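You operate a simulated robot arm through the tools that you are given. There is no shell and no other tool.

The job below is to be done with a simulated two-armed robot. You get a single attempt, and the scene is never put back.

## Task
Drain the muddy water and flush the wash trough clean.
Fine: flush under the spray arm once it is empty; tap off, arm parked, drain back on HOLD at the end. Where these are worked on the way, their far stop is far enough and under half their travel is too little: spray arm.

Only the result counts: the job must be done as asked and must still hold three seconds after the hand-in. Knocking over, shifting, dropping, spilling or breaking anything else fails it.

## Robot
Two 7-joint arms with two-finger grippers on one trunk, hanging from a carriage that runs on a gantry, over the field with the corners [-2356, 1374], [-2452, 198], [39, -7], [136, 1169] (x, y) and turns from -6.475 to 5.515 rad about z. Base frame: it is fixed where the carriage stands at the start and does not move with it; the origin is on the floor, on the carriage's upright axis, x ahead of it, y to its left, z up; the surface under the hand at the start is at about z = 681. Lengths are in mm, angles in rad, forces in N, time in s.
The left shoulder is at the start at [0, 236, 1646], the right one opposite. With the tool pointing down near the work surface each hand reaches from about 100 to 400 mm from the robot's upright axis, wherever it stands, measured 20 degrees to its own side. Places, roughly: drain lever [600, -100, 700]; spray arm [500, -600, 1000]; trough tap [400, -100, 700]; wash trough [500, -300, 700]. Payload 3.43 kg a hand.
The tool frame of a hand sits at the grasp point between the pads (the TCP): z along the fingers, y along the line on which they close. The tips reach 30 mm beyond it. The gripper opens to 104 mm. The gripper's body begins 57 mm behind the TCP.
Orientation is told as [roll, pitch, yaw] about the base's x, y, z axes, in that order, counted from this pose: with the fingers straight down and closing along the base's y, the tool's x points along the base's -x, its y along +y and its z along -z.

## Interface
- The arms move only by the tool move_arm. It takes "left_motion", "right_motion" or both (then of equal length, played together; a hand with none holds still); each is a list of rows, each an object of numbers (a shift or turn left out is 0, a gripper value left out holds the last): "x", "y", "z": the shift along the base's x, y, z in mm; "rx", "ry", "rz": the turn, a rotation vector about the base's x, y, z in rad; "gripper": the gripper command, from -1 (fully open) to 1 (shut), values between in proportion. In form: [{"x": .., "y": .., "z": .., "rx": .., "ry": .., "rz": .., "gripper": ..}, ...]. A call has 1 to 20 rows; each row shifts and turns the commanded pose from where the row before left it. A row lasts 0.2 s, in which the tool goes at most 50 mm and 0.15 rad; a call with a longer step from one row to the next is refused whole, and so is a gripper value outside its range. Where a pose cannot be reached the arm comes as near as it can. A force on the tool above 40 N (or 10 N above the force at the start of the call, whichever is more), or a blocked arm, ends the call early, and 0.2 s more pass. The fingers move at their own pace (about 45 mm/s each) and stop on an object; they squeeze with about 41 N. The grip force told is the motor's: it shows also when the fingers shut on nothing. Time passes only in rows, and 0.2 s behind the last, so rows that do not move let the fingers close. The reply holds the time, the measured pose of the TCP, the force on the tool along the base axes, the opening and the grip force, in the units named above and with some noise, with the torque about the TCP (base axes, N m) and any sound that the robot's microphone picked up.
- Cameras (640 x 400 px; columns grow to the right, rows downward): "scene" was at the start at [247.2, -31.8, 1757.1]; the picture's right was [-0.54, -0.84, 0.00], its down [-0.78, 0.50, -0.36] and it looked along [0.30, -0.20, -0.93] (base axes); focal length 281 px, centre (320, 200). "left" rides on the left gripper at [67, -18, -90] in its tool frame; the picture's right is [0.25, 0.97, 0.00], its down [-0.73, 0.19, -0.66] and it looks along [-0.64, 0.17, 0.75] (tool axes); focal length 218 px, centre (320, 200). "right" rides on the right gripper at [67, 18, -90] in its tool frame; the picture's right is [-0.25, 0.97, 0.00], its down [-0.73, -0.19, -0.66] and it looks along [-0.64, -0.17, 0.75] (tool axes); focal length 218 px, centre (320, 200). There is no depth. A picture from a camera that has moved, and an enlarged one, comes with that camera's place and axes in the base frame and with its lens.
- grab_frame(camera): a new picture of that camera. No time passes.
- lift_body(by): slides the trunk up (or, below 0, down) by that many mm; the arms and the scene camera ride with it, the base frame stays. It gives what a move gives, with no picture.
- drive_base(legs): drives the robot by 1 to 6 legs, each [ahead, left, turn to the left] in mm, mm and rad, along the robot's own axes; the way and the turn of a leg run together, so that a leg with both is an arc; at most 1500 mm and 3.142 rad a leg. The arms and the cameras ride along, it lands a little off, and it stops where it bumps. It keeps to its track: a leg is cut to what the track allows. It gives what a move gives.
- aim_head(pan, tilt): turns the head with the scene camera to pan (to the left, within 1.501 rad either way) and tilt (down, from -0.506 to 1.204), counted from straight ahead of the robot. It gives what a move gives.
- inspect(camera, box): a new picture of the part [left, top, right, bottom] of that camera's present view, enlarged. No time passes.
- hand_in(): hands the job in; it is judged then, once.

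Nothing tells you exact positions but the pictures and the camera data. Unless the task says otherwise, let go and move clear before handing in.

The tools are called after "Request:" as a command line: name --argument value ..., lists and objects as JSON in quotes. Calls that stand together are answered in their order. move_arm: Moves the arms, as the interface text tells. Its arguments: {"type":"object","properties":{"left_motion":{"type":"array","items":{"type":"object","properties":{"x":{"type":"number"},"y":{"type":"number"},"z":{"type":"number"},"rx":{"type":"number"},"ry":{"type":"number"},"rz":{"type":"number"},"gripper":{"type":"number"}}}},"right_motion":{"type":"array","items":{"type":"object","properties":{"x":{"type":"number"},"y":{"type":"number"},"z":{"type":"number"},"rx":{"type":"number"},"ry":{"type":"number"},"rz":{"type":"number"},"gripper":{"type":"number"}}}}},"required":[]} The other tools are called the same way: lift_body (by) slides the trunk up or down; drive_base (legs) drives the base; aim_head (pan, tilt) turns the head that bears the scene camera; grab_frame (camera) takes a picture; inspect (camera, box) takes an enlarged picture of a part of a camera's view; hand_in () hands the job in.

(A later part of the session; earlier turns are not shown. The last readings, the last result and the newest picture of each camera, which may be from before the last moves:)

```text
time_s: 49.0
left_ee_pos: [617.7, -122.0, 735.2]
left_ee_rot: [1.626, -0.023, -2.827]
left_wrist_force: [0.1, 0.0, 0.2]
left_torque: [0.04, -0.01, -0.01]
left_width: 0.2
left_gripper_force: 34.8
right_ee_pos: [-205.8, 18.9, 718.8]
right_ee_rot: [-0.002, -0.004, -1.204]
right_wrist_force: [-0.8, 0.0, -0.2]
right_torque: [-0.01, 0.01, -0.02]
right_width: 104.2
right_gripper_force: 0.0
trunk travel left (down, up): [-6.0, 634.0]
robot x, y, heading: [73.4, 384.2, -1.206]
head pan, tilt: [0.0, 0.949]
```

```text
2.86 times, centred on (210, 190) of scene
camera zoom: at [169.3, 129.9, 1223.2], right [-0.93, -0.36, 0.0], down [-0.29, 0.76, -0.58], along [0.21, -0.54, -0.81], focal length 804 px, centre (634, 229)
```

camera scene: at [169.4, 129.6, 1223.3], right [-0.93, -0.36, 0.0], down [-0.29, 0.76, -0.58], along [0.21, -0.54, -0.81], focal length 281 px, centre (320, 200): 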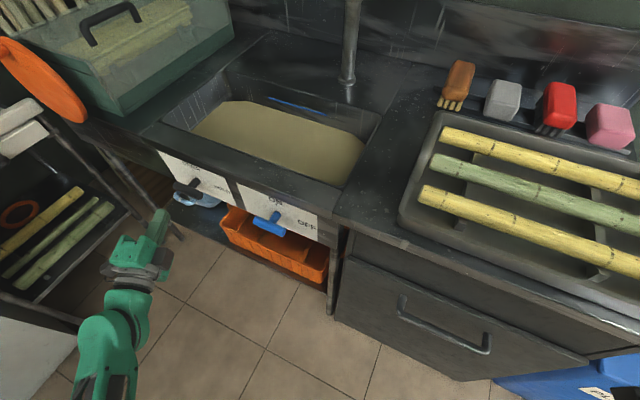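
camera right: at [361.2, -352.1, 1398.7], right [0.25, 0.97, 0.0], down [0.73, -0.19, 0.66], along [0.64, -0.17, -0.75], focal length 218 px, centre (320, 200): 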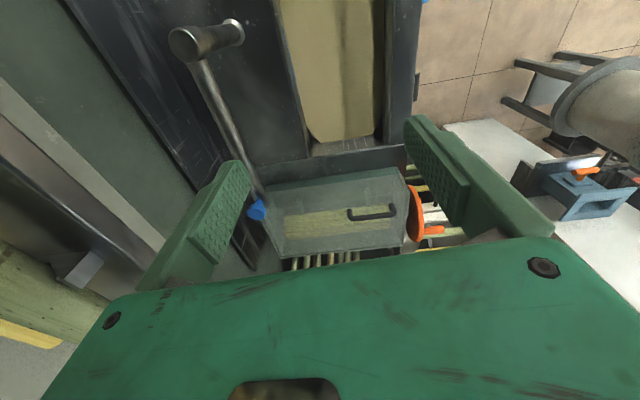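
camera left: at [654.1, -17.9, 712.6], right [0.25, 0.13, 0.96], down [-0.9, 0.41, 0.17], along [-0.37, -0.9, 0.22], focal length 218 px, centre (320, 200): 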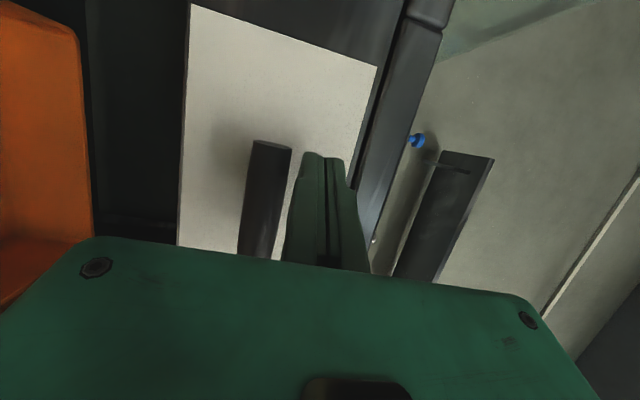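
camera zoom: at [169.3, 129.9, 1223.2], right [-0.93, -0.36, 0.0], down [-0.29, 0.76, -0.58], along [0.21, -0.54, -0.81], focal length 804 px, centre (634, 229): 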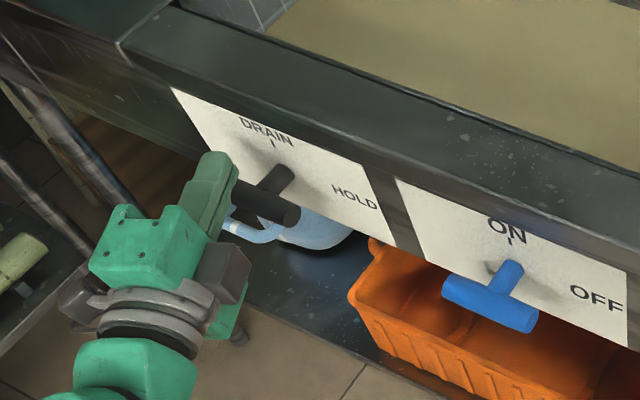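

The rod sits just above the +x end of the drain bar. I push it down along the arc, in two parts.

Request:
move_arm --left_motion '[{"z": -5}, {"z": -5}, {"x": 2, "z": -4}, {"x": 2, "z": -4}, {"x": 0.8, "z": -4.3}, {"x": 0.9, "z": -4.3}, {"x": -0.2, "z": -4.5}, {"x": -0.3, "z": -4.4}]'

Request:
inspect --camera "scene" --box '[100, 120, 320, 260]'

```text
time_s: 50.2
left_ee_pos: [621.9, -124.8, 728.2]
left_ee_rot: [1.647, -0.017, -2.831]
left_wrist_force: [-0.4, 1.9, 2.5]
left_torque: [-0.02, 0.05, 0.0]
left_width: 0.1
left_gripper_force: 34.9
right_ee_pos: [-206.2, 19.2, 717.8]
right_ee_rot: [-0.003, -0.006, -1.204]
right_wrist_force: [-0.7, 0.0, -0.2]
right_torque: [-0.01, 0.0, 0.02]
right_width: 103.8
right_gripper_force: 0.0
trunk travel left (down, up): [-6.0, 634.0]
robot x, y, heading: [70.6, 385.4, -1.205]
head pan, tilt: [0.0, 0.949]
stopped in row 5 (left hand): the force on the tool passed its limit at 42 N (the readings are from after the stop); the commanded pose is now the measured one
```

```text
2.86 times, centred on (210, 190) of scene
camera zoom: at [169.3, 129.6, 1222.9], right [-0.93, -0.36, 0.0], down [-0.29, 0.76, -0.58], along [0.21, -0.54, -0.81], focal length 804 px, centre (634, 229)
```

zoom: 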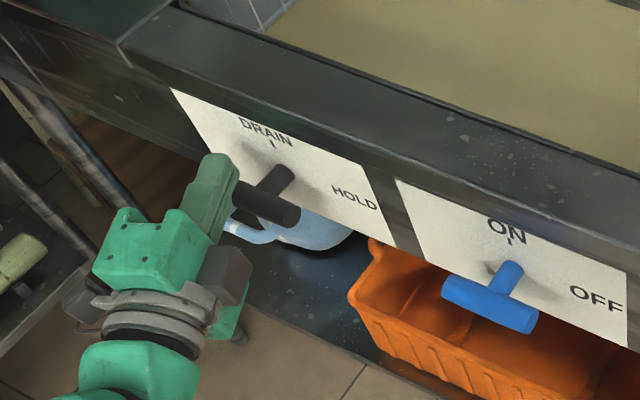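

The push stopped at 42 N and the bar doesn't appear to have turned. I look closely at the handle before trying anything stronger.

Request:
inspect --camera "left" --box '[180, 60, 420, 270]'

Request:
inspect --camera "scene" --box '[150, 150, 260, 220]'

```text
1.90 times, centred on (300, 165) of left
camera zoom: at [658.9, -21.4, 704.7], right [0.24, 0.15, 0.96], down [-0.9, 0.42, 0.15], along [-0.38, -0.9, 0.23], focal length 416 px, centre (358, 267)
```

zoom: 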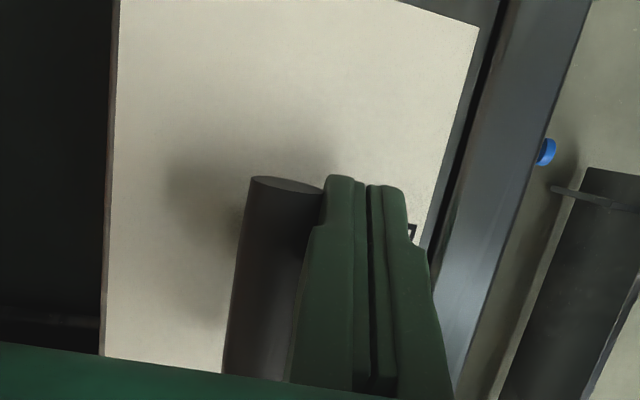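

```text
5.71 times, centred on (205, 185) of scene
camera zoom: at [169.3, 129.6, 1222.9], right [-0.93, -0.36, 0.0], down [-0.29, 0.76, -0.58], along [0.21, -0.54, -0.81], focal length 1607 px, centre (977, 286)
```

zoom: 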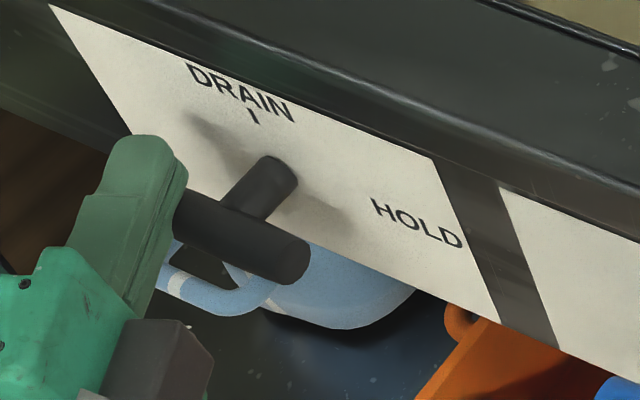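

The finger is properly on the bar's +x end. I retry the push slowly in small steps to see whether the handle yields steadily below the force limit.

Request:
move_arm --left_motion '[{"z": -1}, {"z": -1}, {"z": -1}, {"z": -1}, {"z": -1}, {"z": -1}]'

Request:
inspect --camera "scene" --box '[150, 150, 260, 220]'

```text
time_s: 51.6
left_ee_pos: [620.9, -125.1, 729.5]
left_ee_rot: [1.651, -0.014, -2.832]
left_wrist_force: [-5.9, 9.2, 25.9]
left_torque: [-0.03, 0.3, -0.1]
left_width: 0.1
left_gripper_force: 35.2
right_ee_pos: [-205.3, 19.5, 718.4]
right_ee_rot: [-0.003, -0.006, -1.205]
right_wrist_force: [0.1, -0.3, -0.2]
right_torque: [0.0, 0.0, 0.01]
right_width: 104.0
right_gripper_force: 0.0
trunk travel left (down, up): [-6.0, 634.0]
robot x, y, heading: [70.9, 386.4, -1.204]
head pan, tilt: [0.0, 0.949]
```

```text
5.71 times, centred on (205, 185) of scene
camera zoom: at [169.5, 129.8, 1223.6], right [-0.93, -0.36, 0.0], down [-0.29, 0.76, -0.58], along [0.21, -0.54, -0.81], focal length 1607 px, centre (977, 286)
```

zoom: 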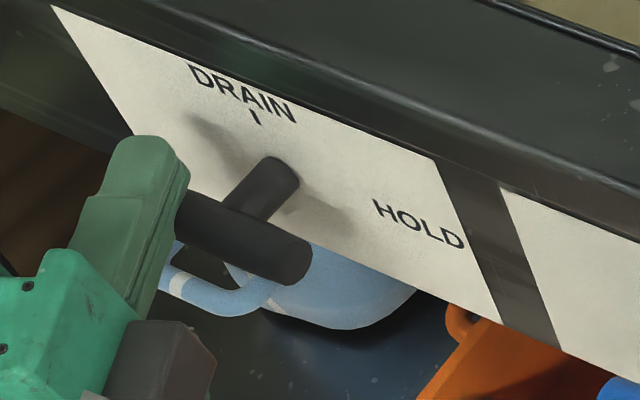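

No yield at 26 N (about 0.8 Nm), so the handle may turn the other way. I back off and test it gently by lifting the same end from below.

Request:
move_arm --left_motion '[{"z": 10}, {"y": 20}, {"y": 25}, {"z": -20}, {"z": -20}, {"z": -20}, {"z": -5}, {"y": -25}, {"y": -20}, {}]'

Request:
inspect --camera "scene" --box '[150, 150, 260, 220]'

Request:
grab_frame --camera "left"

```text
time_s: 53.8
left_ee_pos: [621.1, -124.5, 665.9]
left_ee_rot: [1.643, -0.02, -2.831]
left_wrist_force: [-0.6, 0.1, 0.8]
left_torque: [0.0, 0.0, 0.01]
left_width: 0.0
left_gripper_force: 34.6
right_ee_pos: [-207.1, 20.1, 717.3]
right_ee_rot: [0.0, -0.004, -1.205]
right_wrist_force: [-0.3, 0.4, 0.2]
right_torque: [0.01, -0.02, -0.04]
right_width: 103.8
right_gripper_force: 0.1
trunk travel left (down, up): [-6.0, 634.0]
robot x, y, heading: [73.0, 388.2, -1.206]
head pan, tilt: [0.0, 0.949]
```

```text
5.71 times, centred on (205, 185) of scene
camera zoom: at [168.9, 130.4, 1223.2], right [-0.93, -0.36, 0.0], down [-0.29, 0.76, -0.58], along [0.21, -0.54, -0.81], focal length 1607 px, centre (977, 286)
```

zoom: 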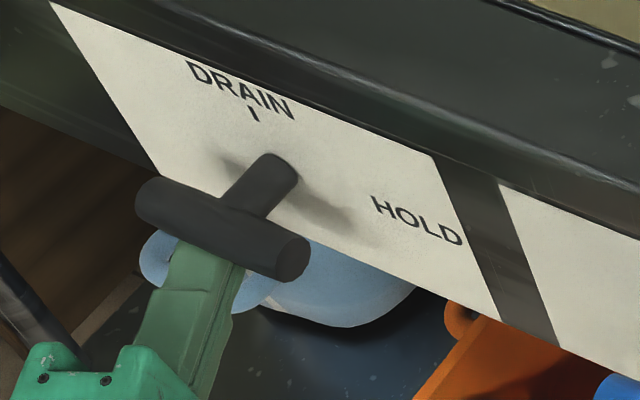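

```text
taken
camera left: at [658.2, -20.4, 642.3], right [0.24, 0.15, 0.96], down [-0.9, 0.41, 0.16], along [-0.37, -0.9, 0.23], focal length 218 px, centre (320, 200)
```

left: 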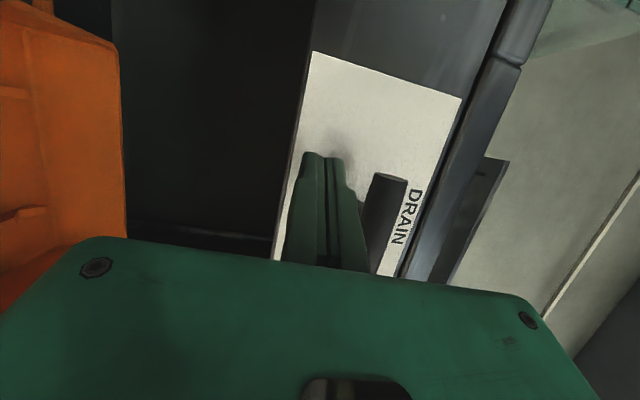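

Request:
move_arm --left_motion '[{"z": 4}, {"z": 4}, {"z": 4}, {"z": 3}, {"z": 2}, {"z": 2}, {"z": 2}, {"z": 2}, {"z": 2}, {"z": 2}]'

Request:
inspect --camera "scene" --box '[150, 150, 260, 220]'

```text
time_s: 56.0
left_ee_pos: [622.0, -123.5, 694.3]
left_ee_rot: [1.642, -0.018, -2.829]
left_wrist_force: [4.3, 0.7, -3.7]
left_torque: [0.05, 0.02, 0.02]
left_width: 0.0
left_gripper_force: 34.6
right_ee_pos: [-205.0, 18.9, 717.7]
right_ee_rot: [-0.001, -0.005, -1.204]
right_wrist_force: [0.7, -0.4, -0.2]
right_torque: [0.02, 0.0, 0.02]
right_width: 104.1
right_gripper_force: 0.0
trunk travel left (down, up): [-6.0, 634.0]
robot x, y, heading: [72.9, 385.1, -1.204]
head pan, tilt: [0.0, 0.949]
```

```text
5.71 times, centred on (205, 185) of scene
camera zoom: at [169.8, 130.0, 1223.3], right [-0.93, -0.36, 0.0], down [-0.29, 0.76, -0.58], along [0.21, -0.54, -0.81], focal length 1607 px, centre (977, 286)
```

zoom: 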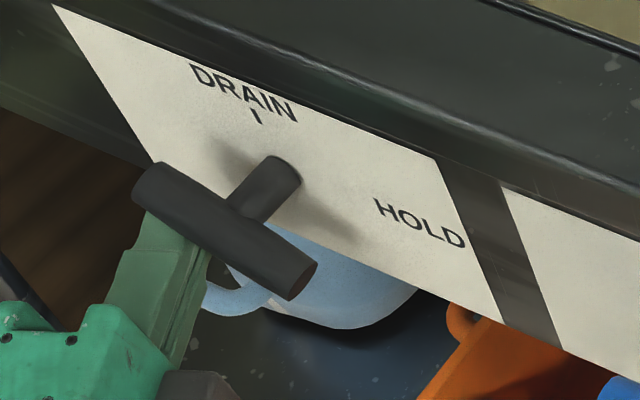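

The handle turned easily the other way: its +x end goes up. I continue lifting that end along the arc to vertical.

Request:
move_arm --left_motion '[{"x": 1, "z": 3.8}, {"x": 1, "z": 3.8}, {"z": 4.5}, {"z": 4.5}, {"x": -1, "z": 4.4}, {"x": -1.2, "z": 4.3}, {"x": -2.1, "z": 3.9}, {"x": -2.3, "z": 3.8}, {"x": -3, "z": 3.2}, {"x": -3.3, "z": 3.2}]'

Request:
inspect --camera "scene" --box '[150, 150, 260, 220]'

```text
time_s: 58.2
left_ee_pos: [615.1, -120.7, 732.2]
left_ee_rot: [1.64, -0.019, -2.827]
left_wrist_force: [16.1, 1.6, -5.6]
left_torque: [0.04, -0.1, 0.08]
left_width: 0.0
left_gripper_force: 34.8
right_ee_pos: [-202.5, 19.7, 717.4]
right_ee_rot: [0.0, -0.006, -1.205]
right_wrist_force: [-0.4, -0.4, -0.5]
right_torque: [0.02, -0.03, 0.02]
right_width: 104.1
right_gripper_force: 0.1
trunk travel left (down, up): [-6.0, 634.0]
robot x, y, heading: [71.1, 385.8, -1.2]
head pan, tilt: [0.0, 0.949]
```

```text
5.71 times, centred on (205, 185) of scene
camera zoom: at [172.0, 130.5, 1223.3], right [-0.93, -0.36, 0.0], down [-0.29, 0.76, -0.58], along [0.21, -0.54, -0.81], focal length 1607 px, centre (977, 286)
```

zoom: 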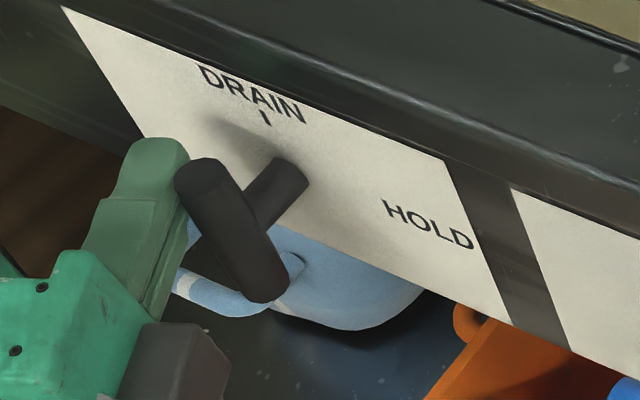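

The bar is about vertical and the reaction has risen to 16 N, which suggests its stop. I press slightly further to be sure, then look at the water.

Request:
move_arm --left_motion '[{"x": -1.5, "z": 0.5}, {"x": -1.5, "z": 0.5}, {"x": -1.5}, {}]'

Request:
inspect --camera "scene" --box '[150, 150, 260, 220]'

Request:
grab_frame --camera "scene"

```text
time_s: 59.2
left_ee_pos: [615.4, -121.9, 736.0]
left_ee_rot: [1.644, -0.015, -2.823]
left_wrist_force: [30.3, 4.0, -10.9]
left_torque: [0.04, -0.15, 0.12]
left_width: 6.1
left_gripper_force: 34.5
right_ee_pos: [-199.2, 21.3, 716.8]
right_ee_rot: [0.002, -0.004, -1.204]
right_wrist_force: [0.7, -0.8, 0.9]
right_torque: [-0.01, 0.05, 0.01]
right_width: 104.0
right_gripper_force: 0.0
trunk travel left (down, up): [-6.0, 634.0]
robot x, y, heading: [71.4, 386.5, -1.207]
head pan, tilt: [0.0, 0.949]
```

```text
5.71 times, centred on (205, 185) of scene
camera zoom: at [174.0, 131.1, 1223.4], right [-0.93, -0.36, 0.0], down [-0.29, 0.76, -0.58], along [0.21, -0.54, -0.81], focal length 1607 px, centre (977, 286)
```

zoom: 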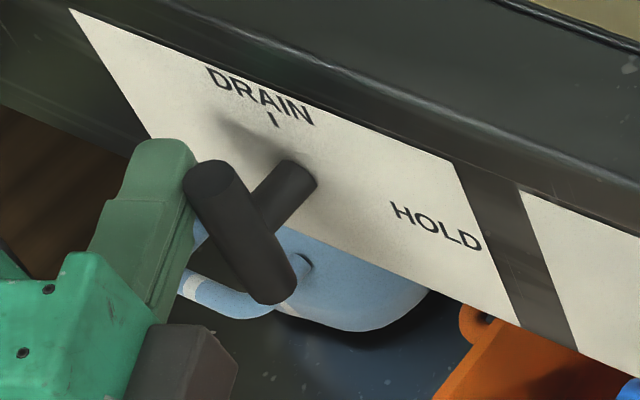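

```text
taken
camera scene: at [174.0, 131.1, 1223.4], right [-0.93, -0.36, 0.0], down [-0.29, 0.76, -0.58], along [0.21, -0.54, -0.81], focal length 281 px, centre (320, 200)
```

scene: 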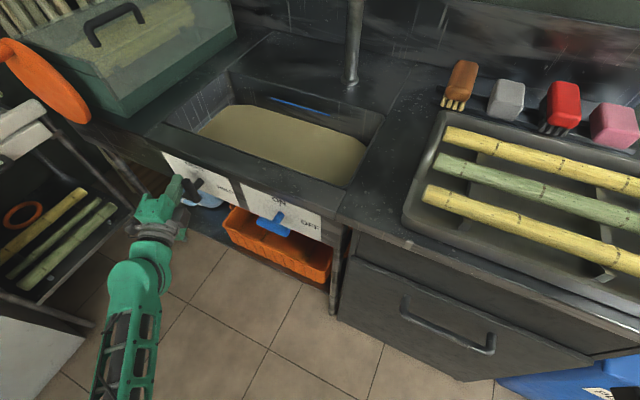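

The lever is hard against its DRAIN stop (30 N). I back off and watch whether the water level drops.

Request:
move_arm --left_motion '[{"x": 4}, {"x": 6}, {"y": 20}, {"y": 25}, {"y": 25}, {}, {}, {}, {}, {}, {}, {}, {}, {}, {}, {}, {}]'

Request:
grab_frame --camera "scene"

Request:
inspect --camera "scene" --box '[140, 60, 390, 260]'

```text
time_s: 62.8
left_ee_pos: [616.1, -54.8, 735.3]
left_ee_rot: [1.645, -0.019, -2.829]
left_wrist_force: [0.5, -0.3, 0.3]
left_torque: [-0.01, -0.01, 0.04]
left_width: 0.1
left_gripper_force: 34.5
right_ee_pos: [-207.4, 19.2, 718.5]
right_ee_rot: [-0.003, -0.005, -1.204]
right_wrist_force: [-0.6, -0.6, 0.2]
right_torque: [0.03, 0.01, 0.02]
right_width: 103.9
right_gripper_force: 0.1
trunk travel left (down, up): [-6.0, 634.0]
robot x, y, heading: [73.9, 385.0, -1.207]
head pan, tilt: [0.0, 0.949]
```

```text
taken
camera scene: at [169.0, 129.7, 1223.3], right [-0.93, -0.36, 0.0], down [-0.29, 0.76, -0.58], along [0.21, -0.54, -0.81], focal length 281 px, centre (320, 200)
```

scene: 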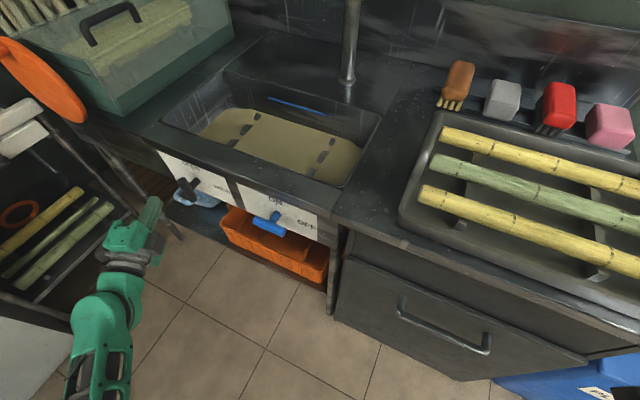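

```text
2.00 times, centred on (265, 160) of scene
camera zoom: at [169.0, 129.7, 1223.3], right [-0.93, -0.36, 0.0], down [-0.29, 0.76, -0.58], along [0.21, -0.54, -0.81], focal length 563 px, centre (430, 280)
```

zoom: 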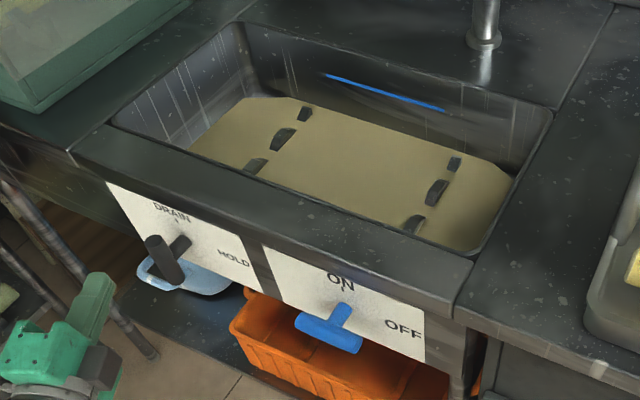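

The water is draining: the blocks in the trough are emerging. Meanwhile I look at the spray arm and the wall shelf above it.

Request:
aim_head --pan 0.2 --tilt 0.45

Request:
grab_frame --camera "scene"

Request:
inspect --camera "scene" --box '[60, 100, 360, 300]'

```text
time_s: 63.7
left_ee_pos: [615.0, -55.2, 734.4]
left_ee_rot: [1.644, -0.018, -2.831]
left_wrist_force: [-0.1, 0.2, 0.1]
left_torque: [0.02, -0.01, 0.02]
left_width: 0.3
left_gripper_force: 34.6
right_ee_pos: [-208.2, 19.2, 718.2]
right_ee_rot: [-0.002, -0.005, -1.204]
right_wrist_force: [0.4, -0.2, 0.2]
right_torque: [-0.02, 0.02, -0.01]
right_width: 104.0
right_gripper_force: 0.1
trunk travel left (down, up): [-6.0, 634.0]
robot x, y, heading: [71.7, 385.4, -1.206]
head pan, tilt: [0.201, 0.45]
```

```text
taken
camera scene: at [192.3, 120.1, 1265.2], right [-0.84, -0.54, 0.0], down [-0.23, 0.37, -0.9], along [0.48, -0.76, -0.44], focal length 281 px, centre (320, 200)
```

scene: 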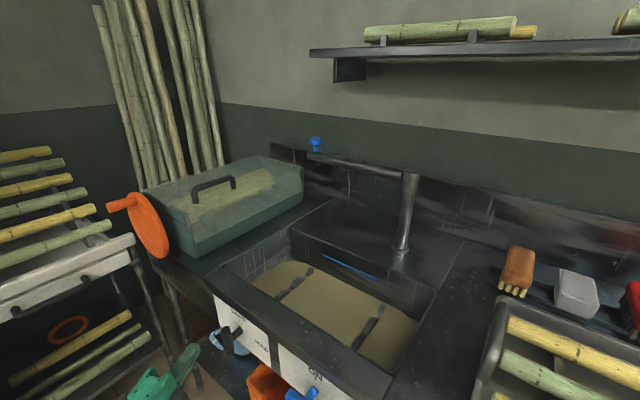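

```text
2.00 times, centred on (210, 200) of scene
camera zoom: at [192.3, 120.1, 1265.2], right [-0.84, -0.54, 0.0], down [-0.23, 0.37, -0.9], along [0.48, -0.76, -0.44], focal length 563 px, centre (540, 200)
```

zoom: 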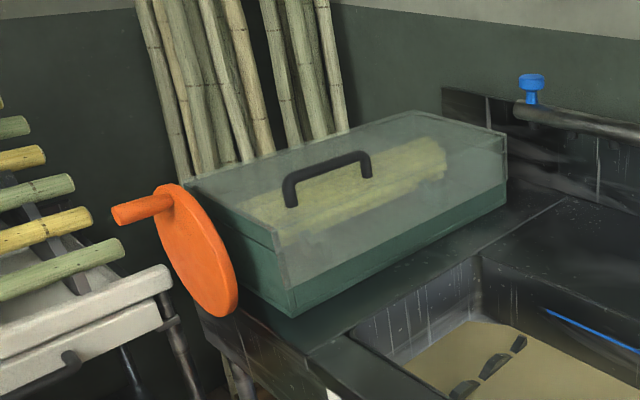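

The spray arm has a blue mushroom knob on its end (about [659,-590,1044]); the hub is near [357,-565], and a wall shelf at z≈1290 overhangs it. I plan to grip the knob from the front with the left hand tilted and swing it round. First I back the robot off and raise the trunk.

Request:
drive_base --legs '[[-180, 0, 0]]'

Request:
lift_body --by 300

Request:
lift_body --by 290

Request:
aim_head --pan 0.1 --tilt 0.8

Request:
grab_frame --camera "scene"

```text
time_s: 65.2
left_ee_pos: [550.9, 112.4, 735.8]
left_ee_rot: [1.644, -0.017, -2.831]
left_wrist_force: [-0.5, -0.2, 1.0]
left_torque: [-0.02, -0.05, 0.02]
left_width: 0.0
left_gripper_force: 34.9
right_ee_pos: [-272.5, 185.5, 718.1]
right_ee_rot: [-0.003, -0.005, -1.204]
right_wrist_force: [-0.1, 0.0, 0.6]
right_torque: [-0.02, 0.02, -0.01]
right_width: 103.9
right_gripper_force: 0.2
trunk travel left (down, up): [-6.0, 634.0]
robot x, y, heading: [6.0, 552.8, -1.209]
head pan, tilt: [0.201, 0.45]
```

```text
time_s: 68.2
left_ee_pos: [550.1, 113.7, 1034.6]
left_ee_rot: [1.645, -0.016, -2.831]
left_wrist_force: [-1.7, 0.7, 0.7]
left_torque: [-0.01, -0.01, -0.01]
left_width: 0.2
left_gripper_force: 34.2
right_ee_pos: [-270.3, 187.1, 1016.9]
right_ee_rot: [-0.001, -0.007, -1.205]
right_wrist_force: [0.0, 0.4, -1.1]
right_torque: [0.03, -0.01, 0.03]
right_width: 104.0
right_gripper_force: 0.0
trunk travel left (down, up): [-306.0, 334.0]
robot x, y, heading: [6.2, 553.7, -1.206]
head pan, tilt: [0.201, 0.45]
```

```text
time_s: 71.1
left_ee_pos: [551.0, 114.2, 1324.4]
left_ee_rot: [1.644, -0.017, -2.831]
left_wrist_force: [0.5, 0.5, -0.1]
left_torque: [0.0, 0.01, 0.01]
left_width: 0.0
left_gripper_force: 34.6
right_ee_pos: [-270.3, 186.1, 1308.3]
right_ee_rot: [-0.002, -0.005, -1.204]
right_wrist_force: [0.4, 0.1, -0.3]
right_torque: [0.02, 0.02, 0.0]
right_width: 104.1
right_gripper_force: 0.0
trunk travel left (down, up): [-596.0, 44.0]
robot x, y, heading: [4.4, 554.7, -1.203]
head pan, tilt: [0.201, 0.45]
```

```text
time_s: 72.0
left_ee_pos: [551.9, 113.1, 1325.2]
left_ee_rot: [1.644, -0.017, -2.832]
left_wrist_force: [0.1, -0.7, -0.1]
left_torque: [0.01, -0.01, -0.01]
left_width: 0.0
left_gripper_force: 34.5
right_ee_pos: [-271.8, 187.5, 1308.2]
right_ee_rot: [-0.002, -0.006, -1.204]
right_wrist_force: [-0.3, 0.7, 0.3]
right_torque: [0.01, -0.02, 0.01]
right_width: 104.1
right_gripper_force: 0.1
trunk travel left (down, up): [-596.0, 44.0]
robot x, y, heading: [3.5, 552.1, -1.207]
head pan, tilt: [0.099, 0.799]
```

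```text
taken
camera scene: at [114.8, 294.0, 1824.9], right [-0.89, -0.45, 0.0], down [-0.32, 0.64, -0.7], along [0.31, -0.62, -0.72], focal length 281 px, centre (320, 200)
```

scene: 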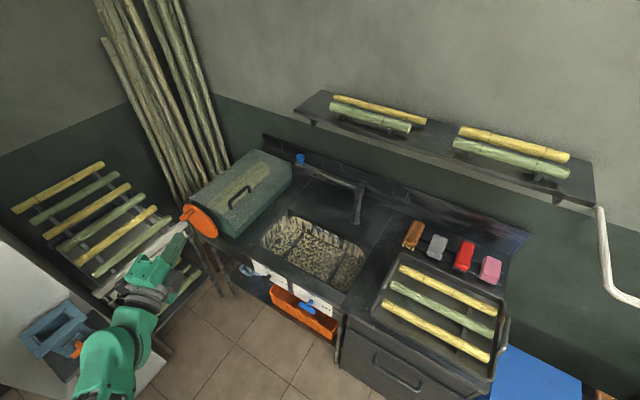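

The trough has drained to a muddy residue. I now open the left hand and bring it to a tilted, natural grip orientation for the knob.

Request:
move_arm --left_motion '[{"rx": -0.0455, "ry": 0.1405, "rz": -0.01, "gripper": -1}, {"rx": -0.0455, "ry": 0.1405, "rz": -0.01, "x": -5}, {"rx": -0.0455, "ry": 0.1405, "rz": -0.01, "x": -5}, {"rx": -0.0455, "ry": 0.1405, "rz": -0.01, "x": -5}, {"rx": -0.0455, "ry": 0.1405, "rz": -0.01, "x": -5}, {"rx": -0.0455, "ry": 0.1405, "rz": -0.01, "x": -5}, {"rx": -0.0455, "ry": 0.1405, "rz": -0.01, "x": -5}, {"rx": -0.0455, "ry": 0.1405, "rz": -0.01, "x": -5}, {"rx": -0.0455, "ry": 0.1405, "rz": -0.01, "x": -5}, {"rx": -0.0455, "ry": 0.1405, "rz": -0.01}, {"rx": 0.1425, "ry": 0.0465}, {"rx": 0.1425, "ry": 0.0465}, {"rx": 0.1425, "ry": 0.0465}, {"rx": 0.1425, "ry": 0.0465}, {"rx": 0.1425, "ry": 0.0465}]'

Request:
grab_frame --camera "left"

Request:
inspect --camera "scene" --box '[220, 130, 420, 300]'

```text
time_s: 75.2
left_ee_pos: [417.7, -3.3, 1225.6]
left_ee_rot: [0.638, -0.676, -2.093]
left_wrist_force: [0.3, -0.4, 0.0]
left_torque: [-0.01, -0.02, -0.01]
left_width: 103.9
left_gripper_force: 0.0
left hand out of reach, approached as far as the arm can: row 3, 4, 5, 6, 7, 8, 9, 10, 11, 12, 13, 14, 15
right_ee_pos: [-271.7, 186.9, 1308.0]
right_ee_rot: [-0.002, -0.004, -1.203]
right_wrist_force: [-0.8, -0.6, 0.9]
right_torque: [0.0, 0.0, 0.0]
right_width: 103.9
right_gripper_force: 0.1
trunk travel left (down, up): [-596.0, 44.0]
robot x, y, heading: [10.6, 553.1, -1.202]
head pan, tilt: [0.099, 0.799]
```

```text
taken
camera left: at [405.2, 108.4, 1233.4], right [0.95, 0.1, 0.29], down [-0.29, -0.03, 0.96], along [0.1, -1.0, 0.0], focal length 218 px, centre (320, 200)
```

left: 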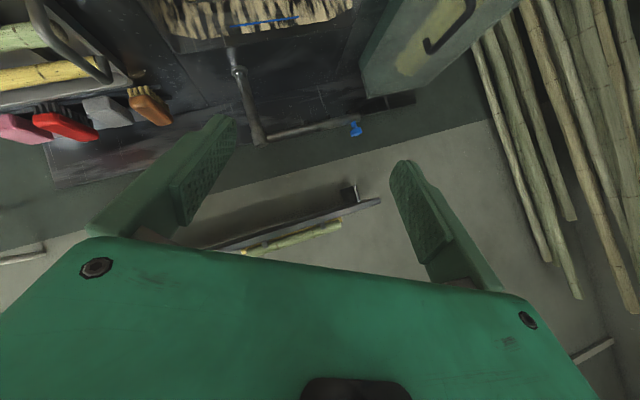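

```text
2.35 times, centred on (320, 215) of scene
camera zoom: at [114.8, 293.9, 1824.9], right [-0.89, -0.45, 0.0], down [-0.32, 0.64, -0.7], along [0.31, -0.62, -0.72], focal length 662 px, centre (320, 165)
```

zoom: 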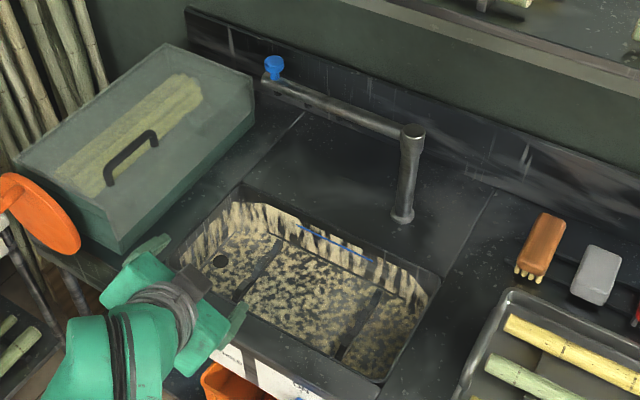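

The trough now shows its drain hole and mud residue. I level the gripper's roll and move nearer to the spray arm in stages.

Request:
move_arm --left_motion '[{"rx": -0.034, "ry": 0.093, "rz": 0.081, "x": 15, "y": 10}, {"rx": -0.034, "ry": 0.093, "rz": 0.081, "x": 15, "y": 10}, {"rx": -0.034, "ry": 0.093, "rz": 0.081, "x": 15, "y": 10}, {"rx": -0.034, "ry": 0.093, "rz": 0.081, "x": 15, "y": 10}, {"rx": -0.033, "ry": 0.092, "rz": 0.079, "x": 15, "y": 10}]'

Request:
drive_base --legs '[[190, -30, -0.2]]'

Request:
grab_frame --camera "scene"

Request:
grab_frame --camera "left"

```text
time_s: 76.4
left_ee_pos: [482.9, 29.1, 1234.1]
left_ee_rot: [0.091, -0.896, -1.32]
left_wrist_force: [0.4, -0.5, 0.9]
left_torque: [0.05, 0.06, 0.01]
left_width: 104.0
left_gripper_force: 0.1
left hand out of reach, approached as far as the arm can: row 1, 5
right_ee_pos: [-271.2, 184.9, 1309.1]
right_ee_rot: [-0.002, -0.008, -1.205]
right_wrist_force: [0.9, -1.5, 0.0]
right_torque: [0.04, 0.01, 0.0]
right_width: 103.7
right_gripper_force: 0.1
trunk travel left (down, up): [-596.0, 44.0]
robot x, y, heading: [7.2, 553.5, -1.208]
head pan, tilt: [0.099, 0.799]
```

```text
time_s: 77.9
left_ee_pos: [390.4, -241.4, 1228.6]
left_ee_rot: [0.092, -0.891, -1.519]
left_wrist_force: [-0.2, 0.8, 0.7]
left_torque: [0.04, 0.01, 0.01]
left_width: 103.9
left_gripper_force: 0.1
right_ee_pos: [-317.2, 58.9, 1308.3]
right_ee_rot: [-0.002, -0.004, -1.402]
right_wrist_force: [-1.2, 0.4, -0.8]
right_torque: [0.02, 0.01, 0.0]
right_width: 103.8
right_gripper_force: 0.0
trunk travel left (down, up): [-596.0, 44.0]
robot x, y, heading: [26.0, 360.6, -1.404]
head pan, tilt: [0.099, 0.799]
```

```text
taken
camera scene: at [83.3, 87.6, 1824.9], right [-0.96, -0.27, 0.0], down [-0.19, 0.69, -0.7], along [0.18, -0.67, -0.72], focal length 281 px, centre (320, 200)
```

scene: 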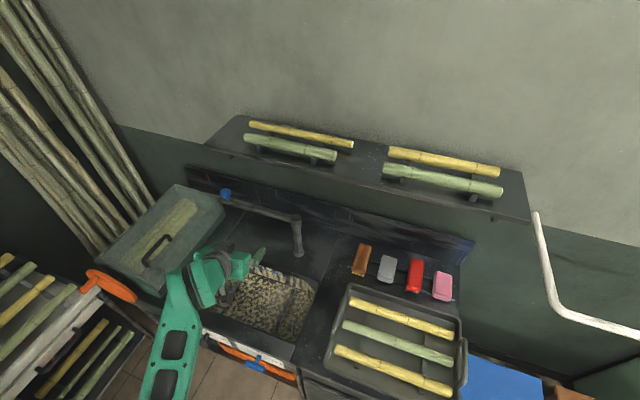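

```text
taken
camera left: at [359.7, -133.1, 1233.2], right [0.95, 0.28, -0.14], down [0.13, 0.07, 0.99], along [0.28, -0.96, 0.03], focal length 218 px, centre (320, 200)
```

left: 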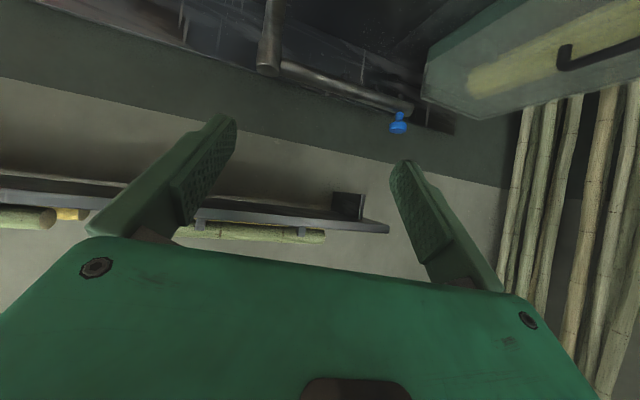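

The left camera sees the knob clearly (≈ [657,-590,1044]) with the shelf end just beside it. I shift the hand out to +x and lower it before driving closer.

Request:
move_arm --left_motion '[{"x": 15, "y": 6, "z": -10}, {"x": 15, "y": 6, "z": -10}, {"x": 15, "y": 6, "z": -10}, {"x": 15, "y": 6, "z": -10}, {"x": 15, "y": 6, "z": -10}, {"x": 15, "y": 6, "z": -10}, {"x": 15, "y": 6, "z": -10}, {"x": 15, "y": 6, "z": -10}, {"x": 15, "y": 6, "z": -10}, {"x": 15, "y": 6, "z": -10}]'

Request:
drive_base --legs '[[150, -10, 0]]'

Request:
grab_frame --camera "left"

Request:
grab_frame --camera "scene"

```text
time_s: 80.1
left_ee_pos: [395.1, -192.9, 1205.7]
left_ee_rot: [0.111, -0.881, -1.519]
left_wrist_force: [0.7, -0.3, 0.1]
left_torque: [-0.01, 0.01, 0.02]
left_width: 103.7
left_gripper_force: 0.1
left hand out of reach, approached as far as the arm can: row 1, 2, 3, 4, 5, 6, 7, 8, 9, 10
right_ee_pos: [-317.3, 58.6, 1308.2]
right_ee_rot: [-0.002, -0.005, -1.403]
right_wrist_force: [0.3, 0.6, 0.1]
right_torque: [-0.03, -0.02, -0.01]
right_width: 104.0
right_gripper_force: 0.0
trunk travel left (down, up): [-596.0, 44.0]
robot x, y, heading: [30.6, 359.6, -1.406]
head pan, tilt: [0.099, 0.799]
```

```text
time_s: 81.5
left_ee_pos: [409.3, -341.4, 1206.3]
left_ee_rot: [0.111, -0.879, -1.518]
left_wrist_force: [0.2, 0.0, -0.2]
left_torque: [0.03, 0.02, -0.01]
left_width: 104.1
left_gripper_force: 0.1
right_ee_pos: [-302.5, -89.6, 1308.1]
right_ee_rot: [-0.001, -0.005, -1.402]
right_wrist_force: [-0.2, 0.9, -0.7]
right_torque: [-0.03, 0.01, 0.02]
right_width: 104.1
right_gripper_force: 0.1
trunk travel left (down, up): [-596.0, 44.0]
robot x, y, heading: [44.2, 216.4, -1.403]
head pan, tilt: [0.099, 0.799]
```

```text
taken
camera left: at [377.4, -232.8, 1210.9], right [0.95, 0.29, -0.13], down [0.11, 0.06, 0.99], along [0.3, -0.95, 0.02], focal length 218 px, centre (320, 200)
```

left: 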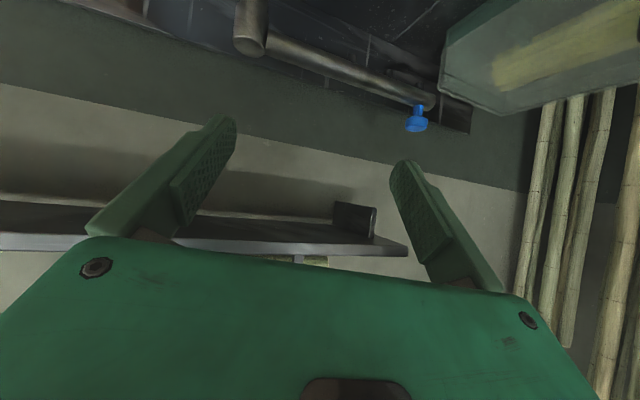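

```text
taken
camera scene: at [98.3, -59.9, 1824.9], right [-0.96, -0.27, 0.0], down [-0.19, 0.69, -0.7], along [0.18, -0.67, -0.72], focal length 281 px, centre (320, 200)
```

scene: 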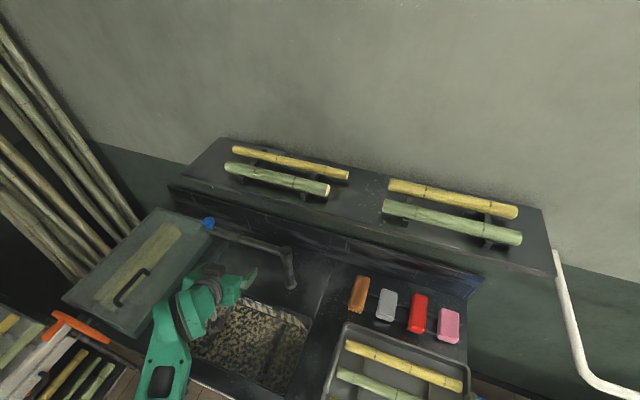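

Sideways reach in this roll is blocked by a wrist limit, as before. Rolling the hand by half a turn keeps the same closing direction and may free it, so I try that in the clear air here.

Request:
move_arm --left_motion '[{"rx": 0.0195, "ry": -0.1145, "rz": -0.0935}, {"rx": 0.0195, "ry": -0.1145, "rz": -0.0935}, {"rx": 0.0195, "ry": -0.1145, "rz": -0.0935}, {"rx": 0.0195, "ry": -0.1145, "rz": -0.0935}, {"rx": 0.0195, "ry": -0.1145, "rz": -0.0935}, {"rx": 0.0195, "ry": -0.1145, "rz": -0.0935}, {"rx": 0.0195, "ry": -0.1145, "rz": -0.0935}, {"rx": 0.0195, "ry": -0.1145, "rz": -0.0935}, {"rx": 0.0195, "ry": -0.1145, "rz": -0.0935}, {"rx": 0.0195, "ry": -0.1145, "rz": -0.0935}, {"rx": 0.0195, "ry": -0.1145, "rz": -0.0935}, {"rx": 0.0195, "ry": -0.1145, "rz": -0.0935}, {"rx": 0.0195, "ry": -0.1145, "rz": -0.0935}, {"rx": 0.0195, "ry": -0.1145, "rz": -0.0935}, {"rx": 0.0195, "ry": -0.1145, "rz": -0.0935}, {"rx": 0.0195, "ry": -0.1145, "rz": -0.0935}, {"rx": 0.0195, "ry": -0.1145, "rz": -0.0935}, {"rx": 0.0195, "ry": -0.1145, "rz": -0.0935}, {"rx": 0.0195, "ry": -0.1145, "rz": -0.0935}, {"rx": 0.0195, "ry": -0.1145, "rz": -0.0935}]'

Request:
grab_frame --camera "left"

```text
time_s: 85.7
left_ee_pos: [399.5, -334.0, 1243.7]
left_ee_rot: [0.117, 0.896, 1.873]
left_wrist_force: [0.1, 0.1, -0.2]
left_torque: [0.06, 0.0, 0.0]
left_width: 104.2
left_gripper_force: 0.1
left hand out of reach, approached as far as the arm can: row 7, 9, 11, 13, 15, 17, 20
right_ee_pos: [-301.9, -88.5, 1308.2]
right_ee_rot: [-0.002, -0.006, -1.402]
right_wrist_force: [0.6, -0.1, -0.1]
right_torque: [-0.01, 0.0, -0.01]
right_width: 104.0
right_gripper_force: 0.1
trunk travel left (down, up): [-596.0, 44.0]
robot x, y, heading: [43.5, 218.6, -1.401]
head pan, tilt: [0.099, 0.799]
```

```text
taken
camera left: at [419.1, -301.8, 1351.6], right [-0.9, -0.35, 0.27], down [-0.4, 0.91, -0.15], along [-0.19, -0.24, -0.95], focal length 218 px, centre (320, 200)
```

left: 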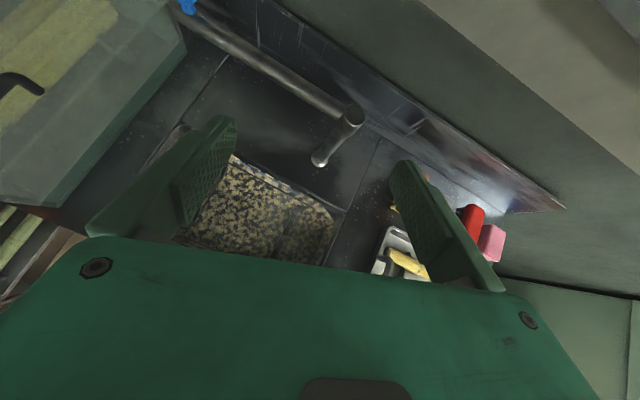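

The flipped roll is reachable. Now I test moving toward +x and lower in this orientation.

Request:
move_arm --left_motion '[{"x": 15, "z": -8}, {"x": 15, "z": -8}, {"x": 15, "z": -8}, {"x": 15, "z": -8}, {"x": 15, "z": -8}, {"x": 15, "z": -8}, {"x": 15, "z": -8}, {"x": 15, "z": -8}]'

Request:
grab_frame --camera "left"

```text
time_s: 87.5
left_ee_pos: [409.6, -340.0, 1241.1]
left_ee_rot: [0.108, 0.891, 1.875]
left_wrist_force: [0.1, 0.3, -0.3]
left_torque: [0.02, -0.05, 0.02]
left_width: 103.9
left_gripper_force: 0.0
left hand out of reach, approached as far as the arm can: row 1, 2, 3, 4, 5, 6, 7, 8
right_ee_pos: [-301.9, -88.4, 1307.8]
right_ee_rot: [-0.002, -0.007, -1.402]
right_wrist_force: [0.6, 1.1, -0.2]
right_torque: [0.02, -0.03, -0.04]
right_width: 103.8
right_gripper_force: 0.1
trunk travel left (down, up): [-596.0, 44.0]
robot x, y, heading: [42.9, 216.3, -1.401]
head pan, tilt: [0.099, 0.799]
```

```text
taken
camera left: at [428.5, -308.7, 1349.8], right [-0.89, -0.36, 0.26], down [-0.41, 0.9, -0.14], along [-0.18, -0.24, -0.95], focal length 218 px, centre (320, 200)
```

left: 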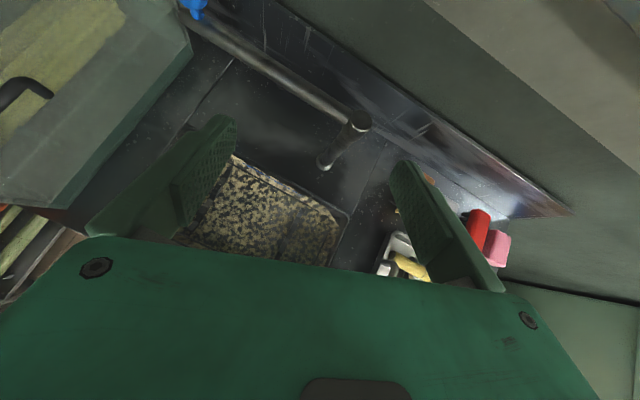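

The hand is too far below the shoulder for this pitch. Lowering the trunk should relieve the wrist, so I lower it 200 mm and retry the sideways move.

Request:
lift_body --by -200

Request:
move_arm --left_motion '[{"x": 15, "z": 0}, {"x": 15, "z": 0}, {"x": 15, "z": 0}, {"x": 15, "z": 0}, {"x": 15, "z": 0}, {"x": 15, "z": 0}, {"x": 15, "z": 0}, {"x": 15, "z": 0}]'

Request:
grab_frame --camera "left"

```text
time_s: 89.7
left_ee_pos: [408.8, -340.9, 1042.7]
left_ee_rot: [0.106, 0.893, 1.874]
left_wrist_force: [-0.5, -0.2, -0.5]
left_torque: [0.0, -0.03, -0.06]
left_width: 104.0
left_gripper_force: 0.2
right_ee_pos: [-301.4, -89.0, 1106.9]
right_ee_rot: [-0.001, -0.006, -1.401]
right_wrist_force: [-0.4, 0.5, 0.7]
right_torque: [0.01, -0.01, 0.0]
right_width: 104.1
right_gripper_force: 0.1
trunk travel left (down, up): [-396.0, 244.0]
robot x, y, heading: [44.0, 216.0, -1.401]
head pan, tilt: [0.099, 0.799]
```

```text
time_s: 91.5
left_ee_pos: [450.6, -346.5, 1084.8]
left_ee_rot: [0.09, 0.887, 1.874]
left_wrist_force: [-1.4, -0.4, 0.2]
left_torque: [0.04, 0.01, -0.01]
left_width: 103.9
left_gripper_force: 0.0
left hand out of reach, approached as far as the arm can: row 1, 2, 3, 4, 5, 6, 7, 8
right_ee_pos: [-301.7, -89.1, 1107.8]
right_ee_rot: [-0.002, -0.004, -1.402]
right_wrist_force: [-0.7, -0.3, -1.1]
right_torque: [0.02, 0.02, 0.02]
right_width: 104.0
right_gripper_force: 0.0
trunk travel left (down, up): [-396.0, 244.0]
robot x, y, heading: [43.5, 218.0, -1.4]
head pan, tilt: [0.099, 0.799]
```

```text
taken
camera left: at [467.9, -315.1, 1193.1], right [-0.89, -0.37, 0.25], down [-0.42, 0.9, -0.14], along [-0.17, -0.23, -0.96], focal length 218 px, centre (320, 200)
```

left: 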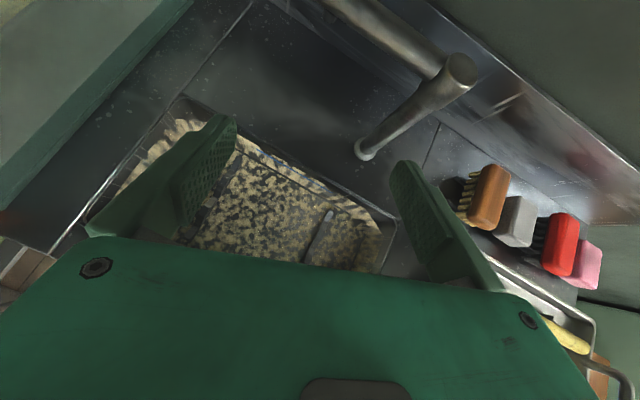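

I still hit a limit in this roll. The earlier vertical-closing roll gave the most freedom, and closed fingers used as a hook over the tube don't need a particular roll, so I close the hand, roll back 90° and test reach.

Request:
move_arm --left_motion '[{"rx": -0.0195, "ry": 0.1145, "rz": 0.0905, "gripper": 1}, {"rx": -0.0195, "ry": 0.1145, "rz": 0.0905}, {"rx": -0.0195, "ry": 0.1145, "rz": 0.0905}, {"rx": -0.0195, "ry": 0.1145, "rz": 0.0905}, {"rx": -0.0195, "ry": 0.1145, "rz": 0.0905}, {"rx": -0.0195, "ry": 0.1145, "rz": 0.0905}, {"rx": -0.0195, "ry": 0.1145, "rz": 0.0905}, {"rx": -0.0195, "ry": 0.1145, "rz": 0.0905}, {"rx": -0.0195, "ry": 0.1145, "rz": 0.0905}, {"rx": -0.0195, "ry": 0.1145, "rz": 0.0905}, {"x": 15}, {"x": 15}, {"x": 15}, {"x": 15}, {"x": 15}]'

Request:
grab_frame --camera "left"

Request:
grab_frame --camera "scene"

```text
time_s: 94.7
left_ee_pos: [478.4, -339.0, 1143.1]
left_ee_rot: [0.902, 0.01, -2.983]
left_wrist_force: [1.1, 0.3, -0.2]
left_torque: [0.01, 0.05, 0.03]
left_width: 0.1
left_gripper_force: 34.8
left hand out of reach, approached as far as the arm can: row 1, 3, 5, 7, 10, 11, 12, 13, 14, 15
right_ee_pos: [-301.5, -88.7, 1108.8]
right_ee_rot: [-0.002, -0.005, -1.401]
right_wrist_force: [-0.6, -0.5, -0.5]
right_torque: [0.03, -0.01, 0.03]
right_width: 104.2
right_gripper_force: 0.0
trunk travel left (down, up): [-396.0, 244.0]
robot x, y, heading: [43.9, 213.4, -1.405]
head pan, tilt: [0.099, 0.799]
```

```text
taken
camera left: at [531.8, -249.4, 1186.8], right [0.34, -0.55, 0.76], down [-0.79, 0.27, 0.55], along [-0.51, -0.79, -0.34], focal length 218 px, centre (320, 200)
```

left: 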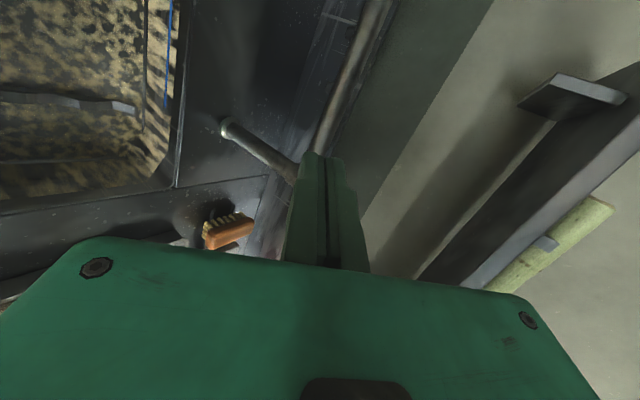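

```text
taken
camera scene: at [98.5, -60.0, 1624.9], right [-0.96, -0.27, 0.0], down [-0.19, 0.69, -0.7], along [0.18, -0.67, -0.72], focal length 281 px, centre (320, 200)
```

scene: 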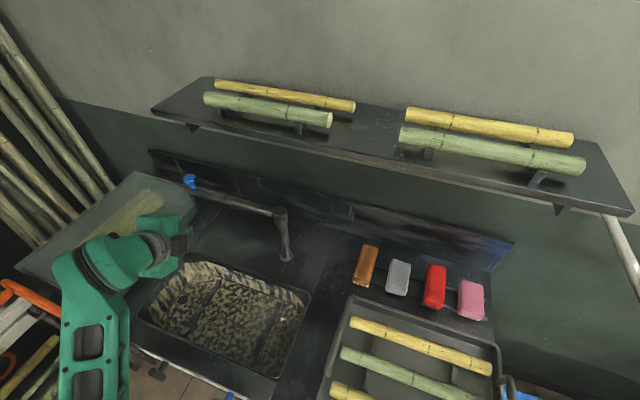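

I now understand the comfortable pose: level tool with vertical closing, about 360 mm below the shoulder. Gripping the spray tube itself between flat horizontal pads lets it pivot while I pull it. I lower the trunk 116 mm and level the hand.

Request:
lift_body --by -116

Request:
move_arm --left_motion '[{"rx": -0.13, "ry": -0.024, "y": 5}, {"rx": -0.13, "ry": -0.024, "y": 5}, {"rx": -0.13, "ry": -0.024, "y": 5}, {"rx": -0.13, "ry": -0.024, "y": 5}, {"rx": -0.13, "ry": -0.024, "y": 5}, {"x": 10}, {"x": 10}, {"x": 10}, {"x": 10}]'

Request:
grab_frame --camera "left"

Request:
grab_frame --camera "scene"

```text
time_s: 96.1
left_ee_pos: [478.3, -338.4, 1026.1]
left_ee_rot: [0.901, 0.008, -2.981]
left_wrist_force: [-0.7, -0.8, 0.4]
left_torque: [0.02, 0.0, -0.02]
left_width: 0.1
left_gripper_force: 34.9
right_ee_pos: [-302.1, -88.8, 991.7]
right_ee_rot: [0.0, -0.004, -1.402]
right_wrist_force: [0.5, -0.8, 0.6]
right_torque: [0.03, -0.01, 0.0]
right_width: 103.9
right_gripper_force: 0.1
trunk travel left (down, up): [-280.0, 360.0]
robot x, y, heading: [47.3, 215.8, -1.401]
head pan, tilt: [0.099, 0.799]
```

```text
time_s: 98.1
left_ee_pos: [357.5, -330.1, 1069.2]
left_ee_rot: [1.563, 0.023, -2.961]
left_wrist_force: [0.3, -0.3, -1.0]
left_torque: [0.04, 0.01, 0.02]
left_width: 0.0
left_gripper_force: 34.4
left hand out of reach, approached as far as the arm can: row 1, 2, 3, 4, 5, 6, 7, 8, 9
right_ee_pos: [-302.1, -89.1, 992.1]
right_ee_rot: [-0.003, -0.004, -1.401]
right_wrist_force: [0.1, 0.8, -0.6]
right_torque: [-0.02, 0.0, -0.03]
right_width: 103.9
right_gripper_force: 0.0
trunk travel left (down, up): [-280.0, 360.0]
robot x, y, heading: [43.6, 217.1, -1.399]
head pan, tilt: [0.099, 0.799]
```

```text
taken
camera left: at [408.4, -231.3, 1055.5], right [0.23, 0.03, 0.97], down [-0.84, 0.51, 0.18], along [-0.49, -0.86, 0.15], focal length 218 px, centre (320, 200)
```

left: 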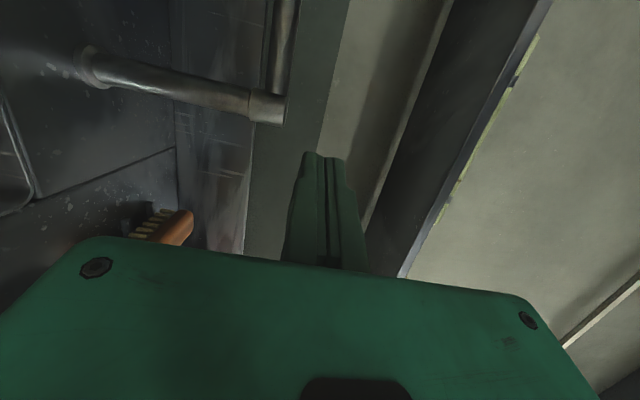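

```text
taken
camera scene: at [98.3, -59.8, 1508.8], right [-0.96, -0.27, 0.0], down [-0.19, 0.69, -0.7], along [0.18, -0.67, -0.72], focal length 281 px, centre (320, 200)
```

scene: 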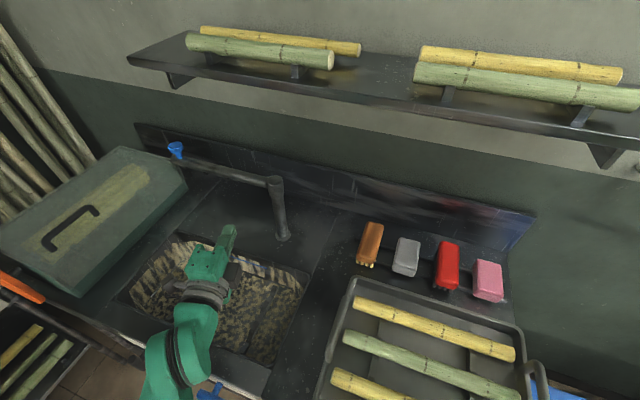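

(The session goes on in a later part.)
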